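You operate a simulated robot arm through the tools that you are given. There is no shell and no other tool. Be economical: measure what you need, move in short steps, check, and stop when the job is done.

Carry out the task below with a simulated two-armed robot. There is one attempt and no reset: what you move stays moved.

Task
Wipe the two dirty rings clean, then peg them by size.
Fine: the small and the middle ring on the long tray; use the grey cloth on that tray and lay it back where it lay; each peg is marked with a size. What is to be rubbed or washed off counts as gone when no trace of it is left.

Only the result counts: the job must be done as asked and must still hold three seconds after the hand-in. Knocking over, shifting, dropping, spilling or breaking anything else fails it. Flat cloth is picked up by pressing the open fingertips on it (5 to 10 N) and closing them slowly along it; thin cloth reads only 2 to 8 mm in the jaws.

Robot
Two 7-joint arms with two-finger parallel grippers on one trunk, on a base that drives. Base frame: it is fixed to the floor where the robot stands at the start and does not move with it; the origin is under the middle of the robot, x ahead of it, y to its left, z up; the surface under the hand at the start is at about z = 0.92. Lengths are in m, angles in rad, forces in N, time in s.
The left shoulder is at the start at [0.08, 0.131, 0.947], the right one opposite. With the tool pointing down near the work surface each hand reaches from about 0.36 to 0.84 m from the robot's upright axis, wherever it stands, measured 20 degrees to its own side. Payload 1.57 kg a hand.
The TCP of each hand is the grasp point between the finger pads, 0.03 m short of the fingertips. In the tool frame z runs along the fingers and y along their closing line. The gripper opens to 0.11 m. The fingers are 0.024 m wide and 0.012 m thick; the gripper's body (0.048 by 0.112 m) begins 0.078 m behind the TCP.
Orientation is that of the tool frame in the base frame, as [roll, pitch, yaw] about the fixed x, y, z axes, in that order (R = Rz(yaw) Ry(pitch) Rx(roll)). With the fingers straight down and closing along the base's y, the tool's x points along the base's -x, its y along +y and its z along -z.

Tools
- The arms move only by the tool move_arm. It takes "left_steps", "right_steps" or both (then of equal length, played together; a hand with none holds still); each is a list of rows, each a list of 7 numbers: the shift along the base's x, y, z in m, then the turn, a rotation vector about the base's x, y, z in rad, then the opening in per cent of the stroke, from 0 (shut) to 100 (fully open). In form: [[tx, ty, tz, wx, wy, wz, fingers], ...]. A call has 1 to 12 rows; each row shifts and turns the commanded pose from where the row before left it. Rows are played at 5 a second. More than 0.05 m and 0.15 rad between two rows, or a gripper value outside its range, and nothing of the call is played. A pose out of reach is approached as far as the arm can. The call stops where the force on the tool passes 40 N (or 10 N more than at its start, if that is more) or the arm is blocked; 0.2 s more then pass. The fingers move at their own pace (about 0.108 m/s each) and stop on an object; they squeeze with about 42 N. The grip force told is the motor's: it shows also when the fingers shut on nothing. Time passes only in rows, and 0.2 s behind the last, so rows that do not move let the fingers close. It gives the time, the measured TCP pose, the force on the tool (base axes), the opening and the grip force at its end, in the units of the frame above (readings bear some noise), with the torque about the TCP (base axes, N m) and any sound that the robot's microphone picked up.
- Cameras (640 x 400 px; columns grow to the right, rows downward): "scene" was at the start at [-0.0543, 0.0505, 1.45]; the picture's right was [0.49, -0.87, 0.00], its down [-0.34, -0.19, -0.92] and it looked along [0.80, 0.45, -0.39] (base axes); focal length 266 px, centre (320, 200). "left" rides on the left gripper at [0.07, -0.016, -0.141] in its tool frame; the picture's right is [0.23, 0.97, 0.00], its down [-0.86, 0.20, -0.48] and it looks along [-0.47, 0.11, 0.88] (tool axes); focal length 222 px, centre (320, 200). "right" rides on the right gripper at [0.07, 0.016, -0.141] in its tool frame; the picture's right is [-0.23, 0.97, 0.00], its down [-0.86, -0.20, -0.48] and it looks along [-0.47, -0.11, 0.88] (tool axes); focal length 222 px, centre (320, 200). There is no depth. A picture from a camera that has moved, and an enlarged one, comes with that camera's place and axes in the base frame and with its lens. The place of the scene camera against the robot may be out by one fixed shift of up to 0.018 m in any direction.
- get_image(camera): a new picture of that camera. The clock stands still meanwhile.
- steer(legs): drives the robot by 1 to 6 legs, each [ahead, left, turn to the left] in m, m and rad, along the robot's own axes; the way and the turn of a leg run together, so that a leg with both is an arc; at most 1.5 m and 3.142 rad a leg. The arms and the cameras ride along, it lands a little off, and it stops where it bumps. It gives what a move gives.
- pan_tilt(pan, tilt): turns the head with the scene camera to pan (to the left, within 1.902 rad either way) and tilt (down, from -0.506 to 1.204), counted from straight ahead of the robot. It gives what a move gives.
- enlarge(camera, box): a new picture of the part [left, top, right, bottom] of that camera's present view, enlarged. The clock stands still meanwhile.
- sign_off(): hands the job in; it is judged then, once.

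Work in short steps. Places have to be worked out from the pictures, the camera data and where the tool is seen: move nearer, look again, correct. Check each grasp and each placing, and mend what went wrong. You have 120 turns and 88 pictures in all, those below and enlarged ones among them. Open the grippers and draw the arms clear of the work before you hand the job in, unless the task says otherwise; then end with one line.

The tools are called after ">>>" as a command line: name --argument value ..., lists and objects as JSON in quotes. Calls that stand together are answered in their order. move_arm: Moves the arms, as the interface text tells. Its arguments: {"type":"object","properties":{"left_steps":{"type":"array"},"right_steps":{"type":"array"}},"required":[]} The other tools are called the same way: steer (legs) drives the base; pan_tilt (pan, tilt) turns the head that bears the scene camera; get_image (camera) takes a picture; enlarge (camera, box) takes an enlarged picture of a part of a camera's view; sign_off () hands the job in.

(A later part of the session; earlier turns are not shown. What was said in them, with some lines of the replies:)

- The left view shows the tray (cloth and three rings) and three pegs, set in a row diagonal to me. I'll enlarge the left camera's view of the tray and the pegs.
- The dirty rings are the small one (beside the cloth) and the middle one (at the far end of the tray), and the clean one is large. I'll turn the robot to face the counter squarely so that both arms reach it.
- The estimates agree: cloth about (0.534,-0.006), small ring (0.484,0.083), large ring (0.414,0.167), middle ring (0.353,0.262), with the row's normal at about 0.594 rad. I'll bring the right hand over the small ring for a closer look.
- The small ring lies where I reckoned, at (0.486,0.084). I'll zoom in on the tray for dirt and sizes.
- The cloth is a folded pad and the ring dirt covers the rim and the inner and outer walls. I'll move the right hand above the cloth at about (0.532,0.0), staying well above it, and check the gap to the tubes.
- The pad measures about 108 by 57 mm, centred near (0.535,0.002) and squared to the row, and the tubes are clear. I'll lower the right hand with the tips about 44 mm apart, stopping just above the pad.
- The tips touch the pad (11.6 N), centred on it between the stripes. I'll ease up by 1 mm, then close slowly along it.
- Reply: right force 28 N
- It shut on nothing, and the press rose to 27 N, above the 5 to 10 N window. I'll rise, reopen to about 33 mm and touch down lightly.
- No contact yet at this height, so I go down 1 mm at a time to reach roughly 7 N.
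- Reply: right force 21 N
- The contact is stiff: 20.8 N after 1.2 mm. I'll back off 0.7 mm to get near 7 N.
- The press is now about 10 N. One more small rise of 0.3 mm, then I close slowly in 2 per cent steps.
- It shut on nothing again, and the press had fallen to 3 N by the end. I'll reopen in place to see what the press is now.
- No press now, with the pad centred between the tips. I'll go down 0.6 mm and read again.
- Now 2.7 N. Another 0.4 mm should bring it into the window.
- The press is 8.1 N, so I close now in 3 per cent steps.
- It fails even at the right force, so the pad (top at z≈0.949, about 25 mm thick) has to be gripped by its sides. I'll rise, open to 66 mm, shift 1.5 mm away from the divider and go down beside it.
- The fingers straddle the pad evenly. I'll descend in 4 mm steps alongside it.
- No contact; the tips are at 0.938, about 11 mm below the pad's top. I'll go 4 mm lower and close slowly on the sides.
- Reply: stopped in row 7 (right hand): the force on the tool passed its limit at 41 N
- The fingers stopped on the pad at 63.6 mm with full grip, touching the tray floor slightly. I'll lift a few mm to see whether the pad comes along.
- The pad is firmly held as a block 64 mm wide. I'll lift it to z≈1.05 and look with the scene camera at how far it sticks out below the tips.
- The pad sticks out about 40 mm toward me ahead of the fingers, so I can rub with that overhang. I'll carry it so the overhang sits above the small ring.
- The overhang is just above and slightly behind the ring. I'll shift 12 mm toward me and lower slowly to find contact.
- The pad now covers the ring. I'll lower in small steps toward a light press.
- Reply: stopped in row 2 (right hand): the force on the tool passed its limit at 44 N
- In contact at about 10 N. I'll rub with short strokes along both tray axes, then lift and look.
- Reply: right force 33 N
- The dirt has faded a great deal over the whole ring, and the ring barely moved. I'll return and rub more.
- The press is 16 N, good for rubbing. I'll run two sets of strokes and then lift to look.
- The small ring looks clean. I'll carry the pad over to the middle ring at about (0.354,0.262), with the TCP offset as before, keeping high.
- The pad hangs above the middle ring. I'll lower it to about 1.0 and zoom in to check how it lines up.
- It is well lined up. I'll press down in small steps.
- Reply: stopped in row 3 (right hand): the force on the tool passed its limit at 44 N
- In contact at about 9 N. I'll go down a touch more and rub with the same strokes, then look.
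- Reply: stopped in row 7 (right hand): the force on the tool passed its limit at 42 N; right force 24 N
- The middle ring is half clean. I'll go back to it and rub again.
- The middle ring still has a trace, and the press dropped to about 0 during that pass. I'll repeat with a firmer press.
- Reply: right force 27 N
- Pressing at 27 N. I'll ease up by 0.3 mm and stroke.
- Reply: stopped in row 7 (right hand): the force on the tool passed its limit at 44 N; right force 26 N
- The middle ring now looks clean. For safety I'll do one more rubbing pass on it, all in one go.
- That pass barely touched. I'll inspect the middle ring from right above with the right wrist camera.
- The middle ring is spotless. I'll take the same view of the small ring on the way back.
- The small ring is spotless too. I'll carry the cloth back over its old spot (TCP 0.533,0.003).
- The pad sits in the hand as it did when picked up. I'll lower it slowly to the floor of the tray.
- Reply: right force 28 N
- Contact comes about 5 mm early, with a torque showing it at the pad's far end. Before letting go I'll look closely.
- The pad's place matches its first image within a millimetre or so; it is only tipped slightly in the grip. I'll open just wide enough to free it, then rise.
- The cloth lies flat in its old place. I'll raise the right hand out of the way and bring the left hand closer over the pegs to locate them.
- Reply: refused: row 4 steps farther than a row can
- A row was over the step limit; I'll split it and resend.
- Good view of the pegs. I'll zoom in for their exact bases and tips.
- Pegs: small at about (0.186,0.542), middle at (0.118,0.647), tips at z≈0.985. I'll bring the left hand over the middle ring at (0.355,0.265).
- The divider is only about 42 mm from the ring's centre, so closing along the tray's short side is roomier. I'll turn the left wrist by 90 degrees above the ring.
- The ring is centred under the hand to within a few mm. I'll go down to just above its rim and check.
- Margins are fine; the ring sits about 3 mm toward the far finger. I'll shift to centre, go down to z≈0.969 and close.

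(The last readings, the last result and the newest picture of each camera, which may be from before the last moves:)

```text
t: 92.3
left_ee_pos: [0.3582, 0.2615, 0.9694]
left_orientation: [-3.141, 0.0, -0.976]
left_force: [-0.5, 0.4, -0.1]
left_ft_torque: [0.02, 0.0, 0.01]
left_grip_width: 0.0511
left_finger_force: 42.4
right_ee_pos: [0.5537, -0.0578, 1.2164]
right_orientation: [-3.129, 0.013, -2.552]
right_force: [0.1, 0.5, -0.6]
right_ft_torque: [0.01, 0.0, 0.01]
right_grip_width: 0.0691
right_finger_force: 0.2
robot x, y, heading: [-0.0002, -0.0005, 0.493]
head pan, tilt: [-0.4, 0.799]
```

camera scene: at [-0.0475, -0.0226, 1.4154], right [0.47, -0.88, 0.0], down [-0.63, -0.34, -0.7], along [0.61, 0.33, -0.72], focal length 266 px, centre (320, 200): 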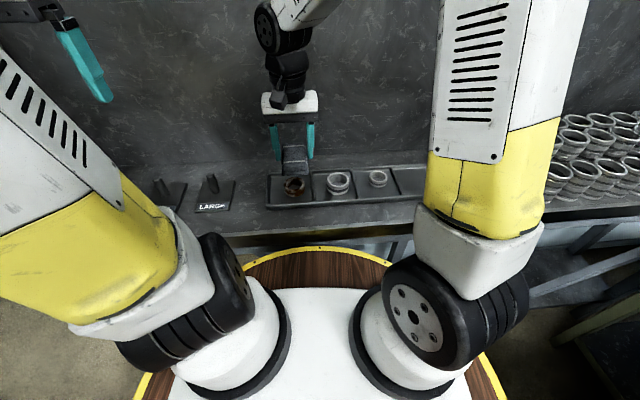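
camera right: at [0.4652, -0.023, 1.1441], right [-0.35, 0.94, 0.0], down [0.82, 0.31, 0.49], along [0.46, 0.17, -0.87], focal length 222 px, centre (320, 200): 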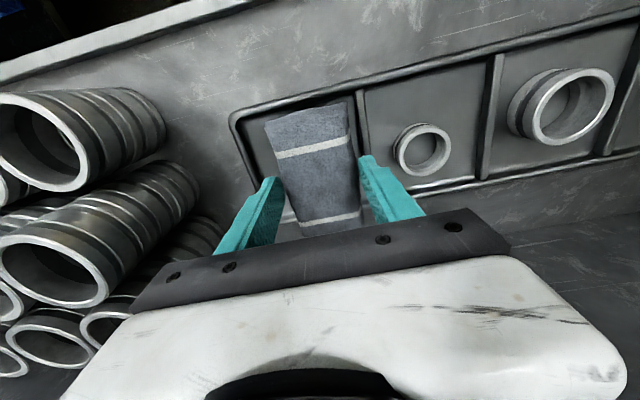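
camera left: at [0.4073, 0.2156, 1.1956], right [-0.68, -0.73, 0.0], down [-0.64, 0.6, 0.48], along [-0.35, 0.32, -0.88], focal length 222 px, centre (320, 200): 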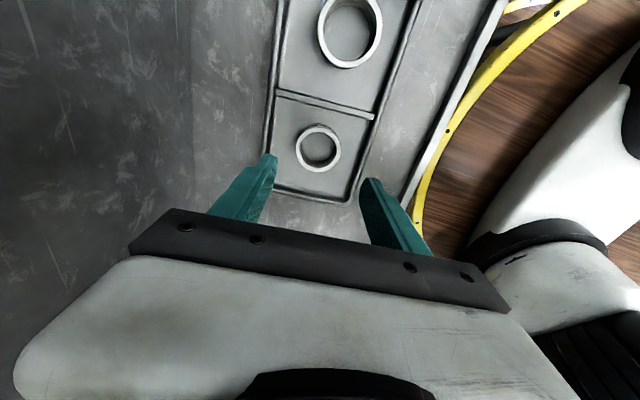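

The ring is held at 51 mm with full grip. I'll lift it to 1.09 and carry it toward the MIDDLE peg, stopping just short to look.

>>> move_arm --left_steps '[[0, 0, 0.04, 0, 0, 0, 40], [0, 0, 0.04, 0, 0, 0, 40], [0, 0, 0.04, 0, 0, 0, 40], [-0.024, 0.0386, 0, 0, 0, 0, 40], [-0.024, 0.0386, 0, 0, 0, 0, 40], [-0.024, 0.0386, 0, 0, 0, 0, 40], [-0.024, 0.0386, 0, 0, 0, 0, 40], [-0.024, 0.0386, 0, 0, 0, 0, 40], [-0.024, 0.0386, 0, 0, 0, 0, 40], [-0.024, 0.0386, 0, 0, 0, 0, 40], [-0.024, 0.0386, 0, 0, 0, 0, 40], [0, 0, 0, 0, 0, 0, 40]]'

>>> get_image --camera "left"

```text
t: 94.9
left_ee_pos: [0.1651, 0.5719, 1.0906]
left_orientation: [-3.141, -0.002, -0.977]
left_force: [1.3, 0.1, -1.3]
left_ft_torque: [-0.02, -0.01, 0.01]
left_grip_width: 0.0512
left_finger_force: 41.7
right_ee_pos: [0.5536, -0.0573, 1.2147]
right_orientation: [-3.128, 0.014, -2.553]
right_force: [-0.4, -0.5, -0.1]
right_ft_torque: [0.02, 0.03, 0.0]
right_grip_width: 0.0694
right_finger_force: 0.0
robot x, y, heading: [-0.0013, -0.0011, 0.489]
head pan, tilt: [-0.4, 0.799]
```

```text
43 pictures are left
camera left: at [0.2187, 0.5233, 1.2313], right [-0.68, -0.73, 0.0], down [-0.64, 0.6, 0.48], along [-0.35, 0.33, -0.88], focal length 222 px, centre (320, 200)
```

left: 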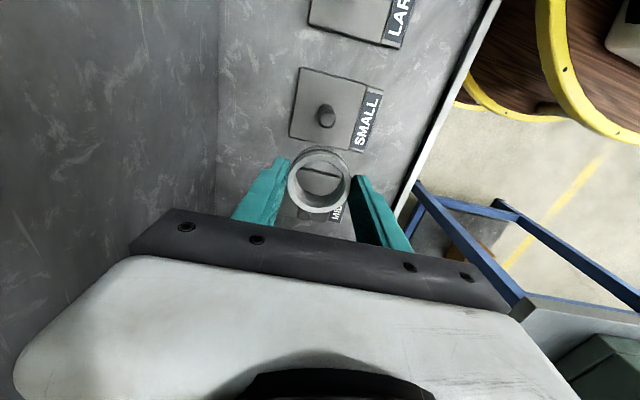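

The ring is held well and a cross-check puts the small peg at (0.186,0.545), so the middle peg is about (0.1175,0.648). I'll move the ring over it and look.

>>> move_arm --left_steps '[[-0.0245, 0.039, 0, 0, 0, 0, 40], [-0.0245, 0.039, 0, 0, 0, 0, 40], [0, 0, -0.025, 0, 0, 0, 40], [0, 0, -0.012, 0, 0, 0, 40], [0, 0, 0, 0, 0, 0, 40]]'

>>> enlarge --camera "left" --box '[200, 80, 440, 230]'

>>> pan_tilt --pan 0.9 --tilt 0.7

>>> get_image --camera "scene"

```text
t: 96.1
left_ee_pos: [0.1179, 0.649, 1.0537]
left_orientation: [3.141, 0.0, -0.977]
left_force: [-0.3, 0.4, -1.1]
left_ft_torque: [0.0, 0.01, 0.04]
left_grip_width: 0.051
left_finger_force: 42.1
right_ee_pos: [0.553, -0.0567, 1.2158]
right_orientation: [-3.128, 0.014, -2.553]
right_force: [0.4, 0.8, -0.2]
right_ft_torque: [-0.01, -0.01, -0.01]
right_grip_width: 0.0691
right_finger_force: 0.1
robot x, y, heading: [-0.0023, -0.0011, 0.49]
head pan, tilt: [-0.4, 0.799]
```

```text
2.67 times, centred on (320, 155) of left
camera zoom: at [0.1698, 0.6005, 1.1944], right [-0.68, -0.73, 0.0], down [-0.64, 0.6, 0.48], along [-0.35, 0.33, -0.88], focal length 592 px, centre (320, 320)
```

zoom: 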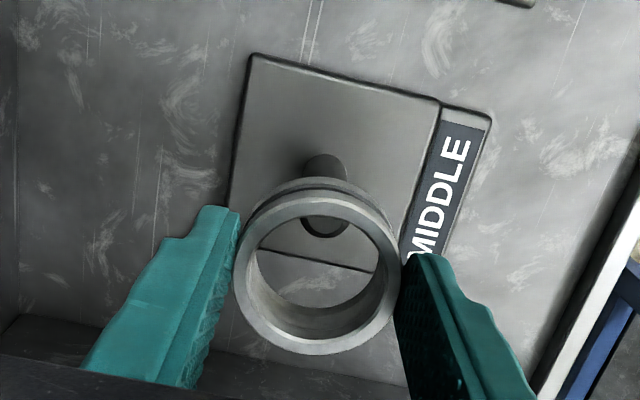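

```text
t: 97.5
left_ee_pos: [0.1174, 0.6487, 1.0538]
left_orientation: [3.141, -0.001, -0.977]
left_force: [1.0, -0.8, -1.5]
left_ft_torque: [0.0, -0.03, -0.01]
left_grip_width: 0.051
left_finger_force: 42.4
right_ee_pos: [0.554, -0.0574, 1.2146]
right_orientation: [-3.129, 0.015, -2.552]
right_force: [0.4, 0.0, -0.4]
right_ft_torque: [0.03, 0.02, 0.0]
right_grip_width: 0.0695
right_finger_force: 0.1
robot x, y, heading: [0.0003, 0.0007, 0.494]
head pan, tilt: [0.901, 0.7]
```

```text
41 pictures are left
camera scene: at [-0.1036, 0.0229, 1.4236], right [0.98, -0.18, 0.0], down [-0.11, -0.63, -0.76], along [0.14, 0.75, -0.64], focal length 266 px, centre (320, 200)
```

scene: 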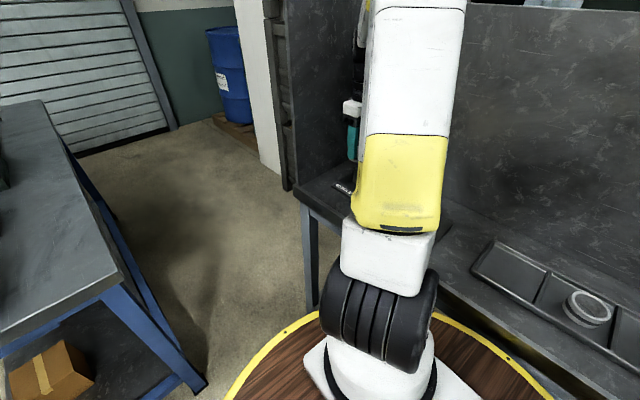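

The peg lies under the bore within about 5 mm. I'll nudge by (-0.003, +0.001) and start lowering, then look.

>>> move_arm --left_steps '[[-0.003, 0.001, -0.015, 0, 0, 0, 40], [0, 0, -0.015, 0, 0, 0, 40], [0, 0, -0.01, 0, 0, 0, 40], [0, 0, 0, 0, 0, 0, 40]]'

>>> enlarge --camera "left" --box '[200, 80, 440, 230]'

```text
t: 98.5
left_ee_pos: [0.1129, 0.6506, 1.0125]
left_orientation: [-3.141, 0.0, -0.978]
left_force: [0.9, -0.2, -1.7]
left_ft_torque: [-0.01, 0.0, 0.04]
left_grip_width: 0.0508
left_finger_force: 41.9
right_ee_pos: [0.5545, -0.0577, 1.2153]
right_orientation: [-3.128, 0.015, -2.551]
right_force: [0.5, 0.7, 0.3]
right_ft_torque: [0.01, -0.02, 0.01]
right_grip_width: 0.0692
right_finger_force: 0.1
robot x, y, heading: [-0.0003, 0.0036, 0.492]
head pan, tilt: [0.901, 0.7]
```

```text
2.67 times, centred on (320, 155) of left
camera zoom: at [0.1664, 0.6022, 1.1526], right [-0.68, -0.73, 0.0], down [-0.64, 0.6, 0.48], along [-0.35, 0.33, -0.88], focal length 592 px, centre (320, 320)
```

zoom: 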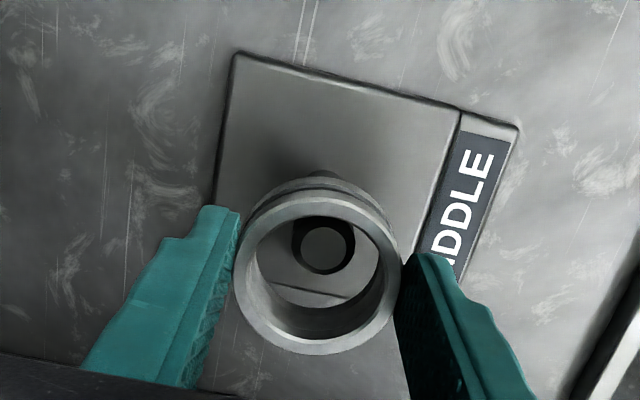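

The peg tip is inside the bore and well centred. I'll continue lowering gently.

>>> move_arm --left_steps '[[0, 0, -0.012, 0, 0, 0, 40], [0, 0, -0.012, 0, 0, 0, 40], [0, 0, -0.008, 0, 0, 0, 40], [0, 0, -0.003, 0, 0, 0, 40], [0, 0, 0, 0, 0, 0, 40]]'

>>> enlarge --camera "left" --box '[200, 80, 440, 230]'

```text
t: 99.8
left_ee_pos: [0.1147, 0.6508, 0.9776]
left_orientation: [-3.141, 0.0, -0.977]
left_force: [0.1, -0.1, -1.3]
left_ft_torque: [-0.01, -0.01, -0.04]
left_grip_width: 0.0507
left_finger_force: 42.2
right_ee_pos: [0.554, -0.057, 1.2156]
right_orientation: [-3.128, 0.013, -2.551]
right_force: [0.2, -0.9, 0.6]
right_ft_torque: [0.0, -0.01, -0.01]
right_grip_width: 0.0694
right_finger_force: 0.0
robot x, y, heading: [0.0004, 0.0018, 0.49]
head pan, tilt: [0.901, 0.7]
```

```text
2.67 times, centred on (320, 155) of left
camera zoom: at [0.1666, 0.6023, 1.1179], right [-0.68, -0.73, 0.0], down [-0.64, 0.6, 0.48], along [-0.35, 0.33, -0.88], focal length 592 px, centre (320, 320)
```

zoom: 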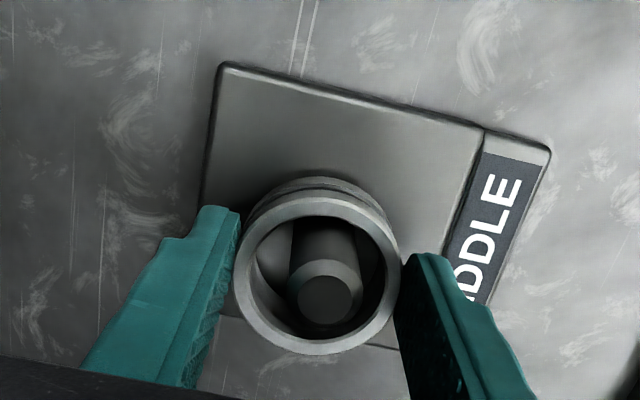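

The peg stands inside the ring with no contact force. I'll lower in 2 mm steps until the ring seats.

>>> move_arm --left_steps '[[0, 0, -0.002, 0, 0, 0, 40], [0, 0, -0.002, 0, 0, 0, 40], [0, 0, -0.002, 0, 0, 0, 40], [0, 0, 0, 0, 0, 0, 40]]'

```text
t: 100.8
left_ee_pos: [0.1128, 0.6517, 0.9736]
left_orientation: [-3.138, 0.002, -0.976]
left_force: [-2.2, -2.5, 33.0]
left_ft_torque: [-0.65, 0.05, -0.01]
left_grip_width: 0.0511
left_finger_force: 41.7
right_ee_pos: [0.5535, -0.059, 1.2153]
right_orientation: [-3.129, 0.014, -2.552]
right_force: [0.2, -0.6, 0.6]
right_ft_torque: [0.0, 0.01, 0.02]
right_grip_width: 0.0697
right_finger_force: 0.0
robot x, y, heading: [-0.0009, -0.0005, 0.489]
head pan, tilt: [0.901, 0.7]
```

It is seated (33 N). I'll ease up 1 mm, open and rise straight up.

>>> move_arm --left_steps '[[0, 0, 0.001, 0, 0, 0, 40], [0, 0, 0, 0, 0, 0, 60], [0, 0, 0, 0, 0, 0, 64], [0, 0, 0, 0, 0, 0, 64], [0, 0, 0.02, 0, 0, 0, 64], [0, 0, 0.04, 0, 0, 0, 64], [0, 0, 0.04, 0, 0, 0, 64], [0, 0, 0, 0, 0, 0, 64]]'

>>> get_image --camera "left"

```text
t: 102.5
left_ee_pos: [0.1135, 0.6522, 1.0745]
left_orientation: [3.14, -0.001, -0.977]
left_force: [0.0, 0.1, 0.4]
left_ft_torque: [0.01, 0.0, 0.01]
left_grip_width: 0.0706
left_finger_force: 0.0
right_ee_pos: [0.5544, -0.0567, 1.2147]
right_orientation: [-3.128, 0.012, -2.552]
right_force: [0.3, -0.6, -0.3]
right_ft_torque: [-0.02, 0.03, -0.05]
right_grip_width: 0.0693
right_finger_force: 0.2
robot x, y, heading: [-0.0002, 0.0021, 0.494]
head pan, tilt: [0.901, 0.7]
```

```text
38 pictures are left
camera left: at [0.1657, 0.6029, 1.2134], right [-0.68, -0.73, 0.0], down [-0.64, 0.6, 0.48], along [-0.35, 0.33, -0.88], focal length 222 px, centre (320, 200)
```

left: 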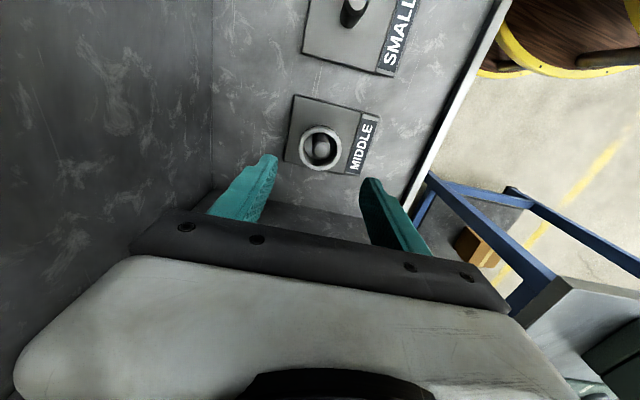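

The middle ring sits on its peg. Next is the small ring at (0.488,0.085); I'll move the right hand farther away at the same time as the left hand travels there.

>>> move_arm --left_steps '[[0.012, -0.018, 0.03, 0, 0, 0, 64], [0.024, -0.0364, 0, 0, 0, 0, 64], [0.024, -0.0364, 0, 0, 0, 0, 64], [0.024, -0.0364, 0, 0, 0, 0, 64], [0.024, -0.0364, 0, 0, 0, 0, 64], [0.024, -0.0364, 0, 0, 0, 0, 64], [0.024, -0.0364, 0, 0, 0, 0, 64], [0.024, -0.0364, 0, 0, 0, 0, 64], [0.024, -0.0364, 0, 0, 0, 0, 64], [0.024, -0.0364, 0, 0, 0, 0, 64], [0.024, -0.0364, 0, 0, 0, 0, 64], [0, 0, 0, 0, 0, 0, 64]]' --right_steps '[[0.005, -0.03, 0.01, 0, 0, 0, 63], [0.005, -0.03, 0.01, 0, 0, 0, 63], [0.005, -0.03, 0.01, 0, 0, 0, 63], [0.005, -0.03, 0.01, 0, 0, 0, 63], [0, -0.03, 0.01, 0, 0, 0, 63], [0, 0, 0, 0, 0, 0, 63], [0, 0, 0, 0, 0, 0, 63], [0, 0, 0, 0, 0, 0, 63], [0, 0, 0, 0, 0, 0, 63], [0, 0, 0, 0, 0, 0, 63], [0, 0, 0, 0, 0, 0, 63], [0, 0, 0, 0, 0, 0, 63]]'

>>> get_image --camera "left"

```text
t: 105.2
left_ee_pos: [0.3657, 0.2675, 1.1049]
left_orientation: [3.14, 0.0, -0.978]
left_force: [-0.1, 1.0, -0.3]
left_ft_torque: [-0.01, -0.02, 0.01]
left_grip_width: 0.0705
left_finger_force: 0.0
right_ee_pos: [0.573, -0.2094, 1.2654]
right_orientation: [-3.126, 0.013, -2.551]
right_force: [-1.1, 0.3, 0.6]
right_ft_torque: [0.01, -0.02, 0.0]
right_grip_width: 0.0692
right_finger_force: 0.1
robot x, y, heading: [-0.0008, 0.0024, 0.492]
head pan, tilt: [0.901, 0.7]
```

```text
37 pictures are left
camera left: at [0.4183, 0.2193, 1.2449], right [-0.68, -0.73, 0.0], down [-0.64, 0.6, 0.48], along [-0.35, 0.33, -0.88], focal length 222 px, centre (320, 200)
```

left: 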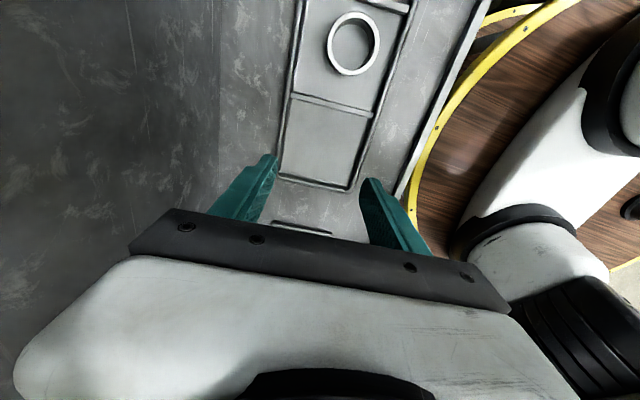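

On course. I'll finish the travel to above the small ring and lower to 1.05.

>>> move_arm --left_steps '[[0.0244, -0.0365, 0, 0, 0, 0, 64], [0.0244, -0.0365, 0, 0, 0, 0, 64], [0.0244, -0.0365, 0, 0, 0, 0, 64], [0.0244, -0.0365, 0, 0, 0, 0, 64], [0.0244, -0.0365, 0, 0, 0, 0, 64], [0, 0, -0.03, 0, 0, 0, 64], [0, 0, -0.025, 0, 0, 0, 64], [0, 0, 0, 0, 0, 0, 64]]'

>>> get_image --camera "left"

```text
t: 107.0
left_ee_pos: [0.4893, 0.0859, 1.0488]
left_orientation: [3.141, 0.001, -0.977]
left_force: [0.2, -0.1, 0.2]
left_ft_torque: [0.02, -0.02, -0.01]
left_grip_width: 0.0704
left_finger_force: 0.0
right_ee_pos: [0.5733, -0.2081, 1.2656]
right_orientation: [-3.129, 0.015, -2.552]
right_force: [0.2, -0.6, 0.5]
right_ft_torque: [-0.03, -0.02, 0.01]
right_grip_width: 0.0693
right_finger_force: 0.1
robot x, y, heading: [-0.0005, 0.0013, 0.491]
head pan, tilt: [0.901, 0.7]
```

```text
36 pictures are left
camera left: at [0.5425, 0.037, 1.1892], right [-0.68, -0.73, 0.0], down [-0.64, 0.6, 0.48], along [-0.35, 0.33, -0.88], focal length 222 px, centre (320, 200)
```

left: 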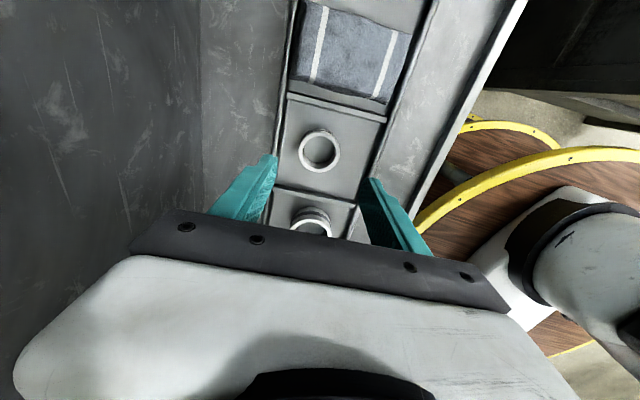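

The ring shows almost exactly where the middle one did. I'll apply the same small correction and go down to just above its rim.

>>> move_arm --left_steps '[[0.004, -0.0045, -0.025, 0, 0, 0, 60], [0, 0, -0.02, 0, 0, 0, 60], [0, 0, -0.011, 0, 0, 0, 60], [0, 0, 0, 0, 0, 0, 60]]'

>>> enlarge --camera "left" --box '[200, 80, 440, 230]'

```text
t: 108.0
left_ee_pos: [0.4923, 0.0811, 0.9925]
left_orientation: [-3.141, -0.001, -0.976]
left_force: [-0.4, 0.0, 0.1]
left_ft_torque: [0.01, -0.03, 0.04]
left_grip_width: 0.0662
left_finger_force: 0.0
right_ee_pos: [0.5736, -0.2088, 1.2654]
right_orientation: [-3.127, 0.013, -2.552]
right_force: [0.3, -0.2, -0.2]
right_ft_torque: [-0.02, -0.02, 0.0]
right_grip_width: 0.0693
right_finger_force: 0.0
robot x, y, heading: [-0.001, -0.0009, 0.495]
head pan, tilt: [0.901, 0.7]
```

```text
2.67 times, centred on (320, 155) of left
camera zoom: at [0.5447, 0.0326, 1.1329], right [-0.68, -0.73, 0.0], down [-0.64, 0.6, 0.48], along [-0.35, 0.33, -0.88], focal length 592 px, centre (320, 320)
```

zoom: 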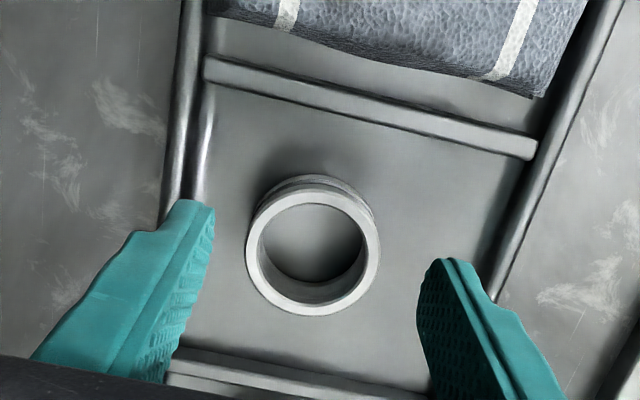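

Well centred. I'll lower to about 0.967 and close.

>>> move_arm --left_steps '[[0, 0, -0.01, 0, 0, 0, 60], [0, 0, -0.01, 0, 0, 0, 60], [0, 0, -0.005, 0, 0, 0, 60], [0, 0, 0, 0, 0, 0, 52], [0, 0, 0, 0, 0, 0, 45], [0, 0, 0, 0, 0, 0, 38], [0, 0, 0, 0, 0, 0, 32], [0, 0, 0, 0, 0, 0, 30], [0, 0, 0, 0, 0, 0, 30]]'

```text
t: 110.0
left_ee_pos: [0.4912, 0.0827, 0.9682]
left_orientation: [-3.141, 0.0, -0.978]
left_force: [-0.7, 0.5, 0.2]
left_ft_torque: [0.0, 0.0, -0.01]
left_grip_width: 0.0459
left_finger_force: 42.2
right_ee_pos: [0.5742, -0.208, 1.2658]
right_orientation: [-3.128, 0.015, -2.553]
right_force: [-0.3, -0.3, 0.2]
right_ft_torque: [0.02, -0.01, 0.01]
right_grip_width: 0.0693
right_finger_force: 0.0
robot x, y, heading: [0.0004, 0.0004, 0.493]
head pan, tilt: [0.901, 0.7]
```

The small ring is held (46 mm). I'll lift it and carry it toward the SMALL peg.

>>> move_arm --left_steps '[[0, 0, 0.04, 0, 0, 0, 30], [0, 0, 0.045, 0, 0, 0, 30], [0, 0, 0.045, 0, 0, 0, 30], [-0.0237, 0.0357, 0, 0, 0, 0, 30], [-0.0237, 0.0357, 0, 0, 0, 0, 30], [-0.0237, 0.0357, 0, 0, 0, 0, 30], [-0.0237, 0.0357, 0, 0, 0, 0, 30], [-0.0237, 0.0357, 0, 0, 0, 0, 30], [-0.0237, 0.0357, 0, 0, 0, 0, 30], [-0.0237, 0.0357, 0, 0, 0, 0, 30], [-0.0237, 0.0357, 0, 0, 0, 0, 30], [-0.0237, 0.0357, 0, 0, 0, 0, 30]]'

>>> move_arm --left_steps '[[-0.0237, 0.0357, 0, 0, 0, 0, 30], [-0.0237, 0.0357, 0, 0, 0, 0, 30], [-0.0237, 0.0357, 0, 0, 0, 0, 30], [-0.024, 0.0357, 0, 0, 0, 0, 30], [0, 0, -0.025, 0, 0, 0, 30], [0, 0, -0.02, 0, 0, 0, 30], [0, 0, 0, 0, 0, 0, 30]]'

>>> enlarge --camera "left" --box '[200, 80, 440, 230]'

```text
t: 112.5
left_ee_pos: [0.2771, 0.4016, 1.0972]
left_orientation: [-3.141, 0.0, -0.982]
left_force: [0.5, 0.4, -1.8]
left_ft_torque: [0.03, 0.0, -0.01]
left_grip_width: 0.046
left_finger_force: 41.6
right_ee_pos: [0.5732, -0.2079, 1.2652]
right_orientation: [-3.128, 0.014, -2.55]
right_force: [0.4, -0.3, -0.8]
right_ft_torque: [0.0, 0.02, 0.01]
right_grip_width: 0.0695
right_finger_force: 0.0
robot x, y, heading: [0.0015, -0.0003, 0.491]
head pan, tilt: [0.901, 0.7]
```

```text
t: 114.2
left_ee_pos: [0.1826, 0.5476, 1.0521]
left_orientation: [-3.141, 0.0, -0.979]
left_force: [0.3, 0.1, -0.4]
left_ft_torque: [-0.01, -0.02, -0.02]
left_grip_width: 0.046
left_finger_force: 42.3
right_ee_pos: [0.5726, -0.2088, 1.2653]
right_orientation: [-3.129, 0.015, -2.551]
right_force: [0.5, 0.7, 0.4]
right_ft_torque: [-0.01, -0.01, -0.02]
right_grip_width: 0.0694
right_finger_force: 0.2
robot x, y, heading: [-0.0019, -0.0005, 0.497]
head pan, tilt: [0.901, 0.7]
```

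```text
2.67 times, centred on (320, 155) of left
camera zoom: at [0.2359, 0.4985, 1.1922], right [-0.68, -0.73, 0.0], down [-0.64, 0.6, 0.48], along [-0.35, 0.33, -0.88], focal length 592 px, centre (320, 320)
```

zoom: 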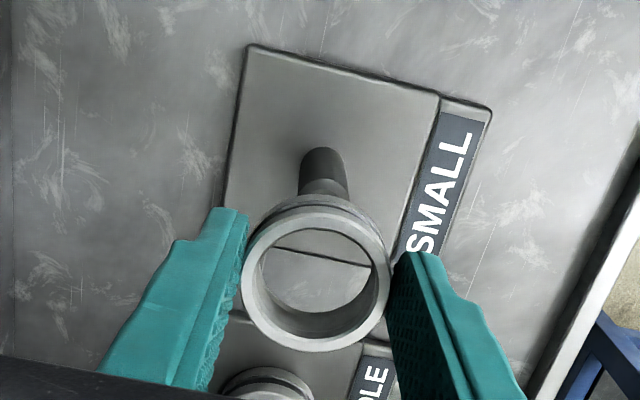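

Relative to the middle case the plate shows about 3 mm off along the row. I'll correct slightly, lower to about 1.028 and look.

>>> move_arm --left_steps '[[-0.001, -0.0015, -0.012, 0, 0, 0, 30], [0, 0, -0.012, 0, 0, 0, 30], [0, 0, 0, 0, 0, 0, 30]]'

>>> enlarge --camera "left" --box '[200, 80, 440, 230]'

```text
t: 115.0
left_ee_pos: [0.1826, 0.5447, 1.0286]
left_orientation: [-3.142, 0.001, -0.978]
left_force: [0.2, -0.4, -1.5]
left_ft_torque: [0.02, -0.01, 0.01]
left_grip_width: 0.046
left_finger_force: 42.1
right_ee_pos: [0.5735, -0.2089, 1.2653]
right_orientation: [-3.127, 0.015, -2.551]
right_force: [-0.1, 0.5, -0.1]
right_ft_torque: [0.02, 0.0, -0.01]
right_grip_width: 0.0691
right_finger_force: 0.1
robot x, y, heading: [-0.0019, -0.0029, 0.491]
head pan, tilt: [0.901, 0.7]
```

```text
2.67 times, centred on (320, 155) of left
camera zoom: at [0.2347, 0.4962, 1.1682], right [-0.68, -0.73, 0.0], down [-0.64, 0.6, 0.48], along [-0.35, 0.33, -0.88], focal length 592 px, centre (320, 320)
```

zoom: 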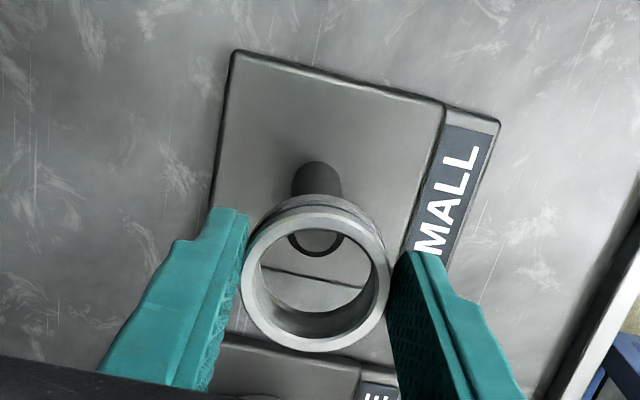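

The peg tip lies within about 3 mm of the bore's centre. I'll nudge 1.5 mm and lower onto it, then check.

>>> move_arm --left_steps '[[0.001, -0.001, -0.01, 0, 0, 0, 30], [0, 0, -0.008, 0, 0, 0, 30], [0, 0, -0.008, 0, 0, 0, 30], [0, 0, 0, 0, 0, 0, 30]]'

>>> enlarge --camera "left" --box '[200, 80, 440, 230]'

```text
t: 116.0
left_ee_pos: [0.1818, 0.5435, 1.0025]
left_orientation: [3.142, 0.0, -0.978]
left_force: [1.7, -1.8, -1.1]
left_ft_torque: [-0.05, -0.04, -0.02]
left_grip_width: 0.0457
left_finger_force: 42.6
right_ee_pos: [0.5738, -0.2078, 1.2658]
right_orientation: [-3.129, 0.014, -2.55]
right_force: [-0.6, -0.6, 0.2]
right_ft_torque: [-0.03, -0.02, 0.02]
right_grip_width: 0.0693
right_finger_force: 0.1
robot x, y, heading: [-0.0007, -0.0007, 0.49]
head pan, tilt: [0.901, 0.7]
```

```text
2.67 times, centred on (320, 155) of left
camera zoom: at [0.2351, 0.4952, 1.142], right [-0.68, -0.73, 0.0], down [-0.64, 0.6, 0.48], along [-0.35, 0.33, -0.88], focal length 592 px, centre (320, 320)
```

zoom: 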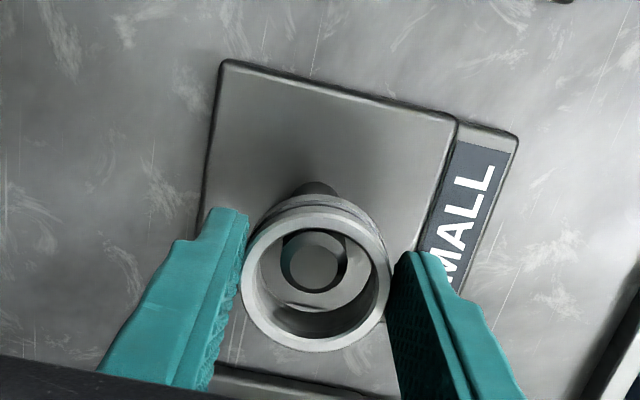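

The peg is inside the bore, centred. I'll lower the rest of the way with finer steps at the end.

>>> move_arm --left_steps '[[0, 0, -0.01, 0, 0, 0, 30], [0, 0, -0.01, 0, 0, 0, 30], [0, 0, -0.004, 0, 0, 0, 30], [0, 0, -0.002, 0, 0, 0, 30], [0, 0, -0.002, 0, 0, 0, 30], [0, 0, 0, 0, 0, 0, 30]]'

```text
t: 117.3
left_ee_pos: [0.1836, 0.5432, 0.9732]
left_orientation: [3.141, 0.001, -0.977]
left_force: [1.2, -0.3, -1.3]
left_ft_torque: [0.01, 0.0, -0.01]
left_grip_width: 0.0459
left_finger_force: 42.1
right_ee_pos: [0.5729, -0.2092, 1.2654]
right_orientation: [-3.128, 0.015, -2.552]
right_force: [0.1, -0.3, -0.3]
right_ft_torque: [0.02, 0.01, 0.01]
right_grip_width: 0.0695
right_finger_force: 0.1
robot x, y, heading: [0.0008, -0.0017, 0.495]
head pan, tilt: [0.901, 0.7]
```

>>> move_arm --left_steps '[[0, 0, -0.0015, 0, 0, 0, 30], [0, 0, -0.0015, 0, 0, 0, 30], [0, 0, 0, 0, 0, 0, 30]]'

```text
t: 118.2
left_ee_pos: [0.1832, 0.5425, 0.9704]
left_orientation: [-3.14, 0.001, -0.978]
left_force: [-0.9, -0.7, 6.3]
left_ft_torque: [-0.12, 0.03, -0.03]
left_grip_width: 0.046
left_finger_force: 42.5
right_ee_pos: [0.5738, -0.2102, 1.265]
right_orientation: [-3.129, 0.013, -2.55]
right_force: [-1.1, -0.5, 0.0]
right_ft_torque: [-0.01, -0.01, -0.02]
right_grip_width: 0.0693
right_finger_force: 0.1
robot x, y, heading: [0.0009, -0.0024, 0.495]
head pan, tilt: [0.901, 0.7]
```

The ring has touched the plate (6 N). I'll open and rise.

>>> move_arm --left_steps '[[0, 0, 0, 0, 0, 0, 50], [0, 0, 0, 0, 0, 0, 60], [0, 0, 0, 0, 0, 0, 60], [0, 0, 0.02, 0, 0, 0, 60], [0, 0, 0.04, 0, 0, 0, 60], [0, 0, 0.045, 0, 0, 0, 60], [0, 0, 0.045, 0, 0, 0, 80], [0, 0, 0, 0, 0, 0, 80]]'

>>> get_image --camera "left"

>>> enlarge --camera "left" --box '[260, 80, 420, 180]'

>>> get_image --camera "right"

```text
t: 120.0
left_ee_pos: [0.1845, 0.5451, 1.121]
left_orientation: [3.141, -0.001, -0.976]
left_force: [0.3, 0.3, -0.4]
left_ft_torque: [-0.02, 0.01, 0.01]
left_grip_width: 0.0879
left_finger_force: 0.0
right_ee_pos: [0.5743, -0.2071, 1.2642]
right_orientation: [-3.128, 0.015, -2.55]
right_force: [-0.7, 0.0, -0.5]
right_ft_torque: [0.0, 0.05, 0.0]
right_grip_width: 0.0692
right_finger_force: 0.0
robot x, y, heading: [0.0004, -0.003, 0.489]
head pan, tilt: [0.901, 0.7]
```

```text
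31 pictures are left
camera left: at [0.2364, 0.4952, 1.2604], right [-0.68, -0.73, 0.0], down [-0.64, 0.6, 0.48], along [-0.35, 0.33, -0.88], focal length 222 px, centre (320, 200)
```

left: 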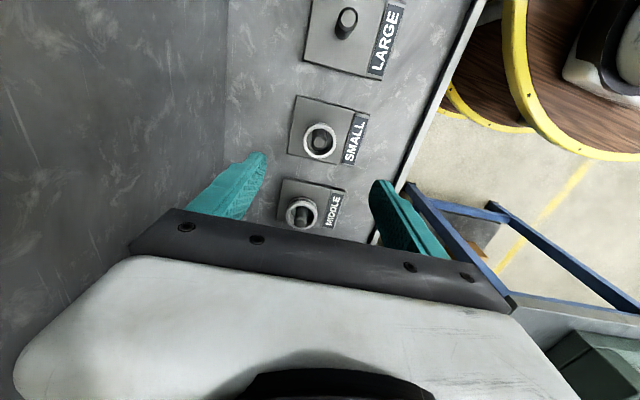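

```text
4.00 times, centred on (340, 130) of left
camera zoom: at [0.2364, 0.4952, 1.2604], right [-0.68, -0.73, 0.0], down [-0.64, 0.6, 0.48], along [-0.35, 0.33, -0.88], focal length 888 px, centre (240, 480)
```

zoom: 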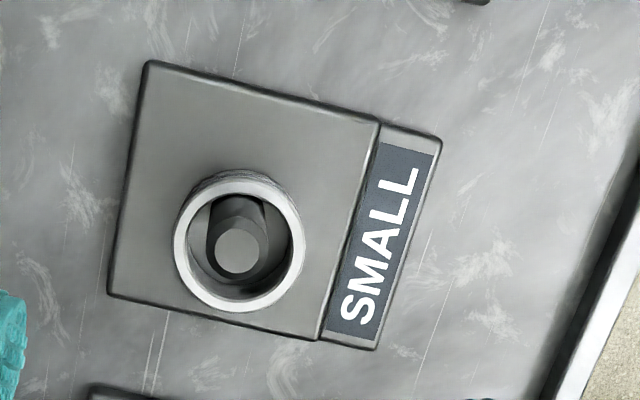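

```text
29 pictures are left
camera right: at [0.5038, -0.2332, 1.4052], right [-0.35, 0.94, -0.01], down [0.81, 0.31, 0.49], along [0.47, 0.17, -0.87], focal length 222 px, centre (320, 200)
```

right: 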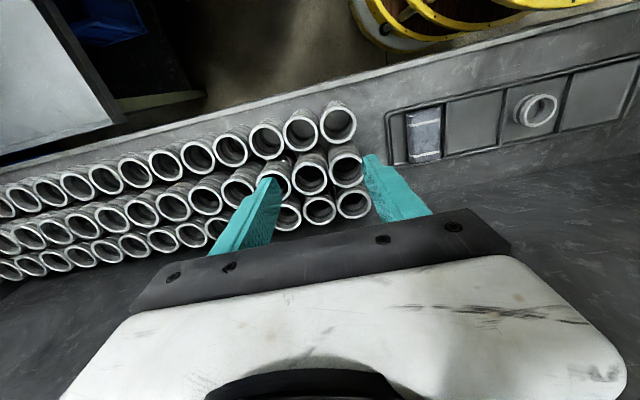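

Both rings are on their pegs, the cloth is back on the tray and the large ring is untouched. I'll raise the left hand, open both grippers fully and finish.

>>> move_arm --left_steps '[[0, 0, 0.04, 0, 0, 0, 100], [0, 0, 0.04, 0, 0, 0, 100], [0, 0, 0.04, 0, 0, 0, 100], [0, 0, 0, 0, 0, 0, 100]]' --right_steps '[[0, 0, 0, 0, 0, 0, 100], [0, 0, 0, 0, 0, 0, 100], [0, 0, 0, 0, 0, 0, 100], [0, 0, 0, 0, 0, 0, 100]]'

>>> sign_off

```text
t: 121.0
left_ee_pos: [0.1831, 0.543, 1.2404]
left_orientation: [-3.141, -0.002, -0.977]
left_force: [0.0, -0.5, 0.4]
left_ft_torque: [-0.02, -0.01, 0.02]
left_grip_width: 0.1097
left_finger_force: 0.2
right_ee_pos: [0.5733, -0.2075, 1.2657]
right_orientation: [-3.127, 0.015, -2.55]
right_force: [0.0, 0.4, -0.6]
right_ft_torque: [-0.02, -0.02, 0.01]
right_grip_width: 0.1101
right_finger_force: 0.0
robot x, y, heading: [0.0043, -0.0037, 0.498]
head pan, tilt: [0.901, 0.7]
```

```text
The job is handed in.
```

The small and middle rings are wiped clean and sit on the SMALL and MIDDLE pegs, the cloth is back in its place on the tray (within a few millimetres, as far as the pictures show), and the job is handed in.
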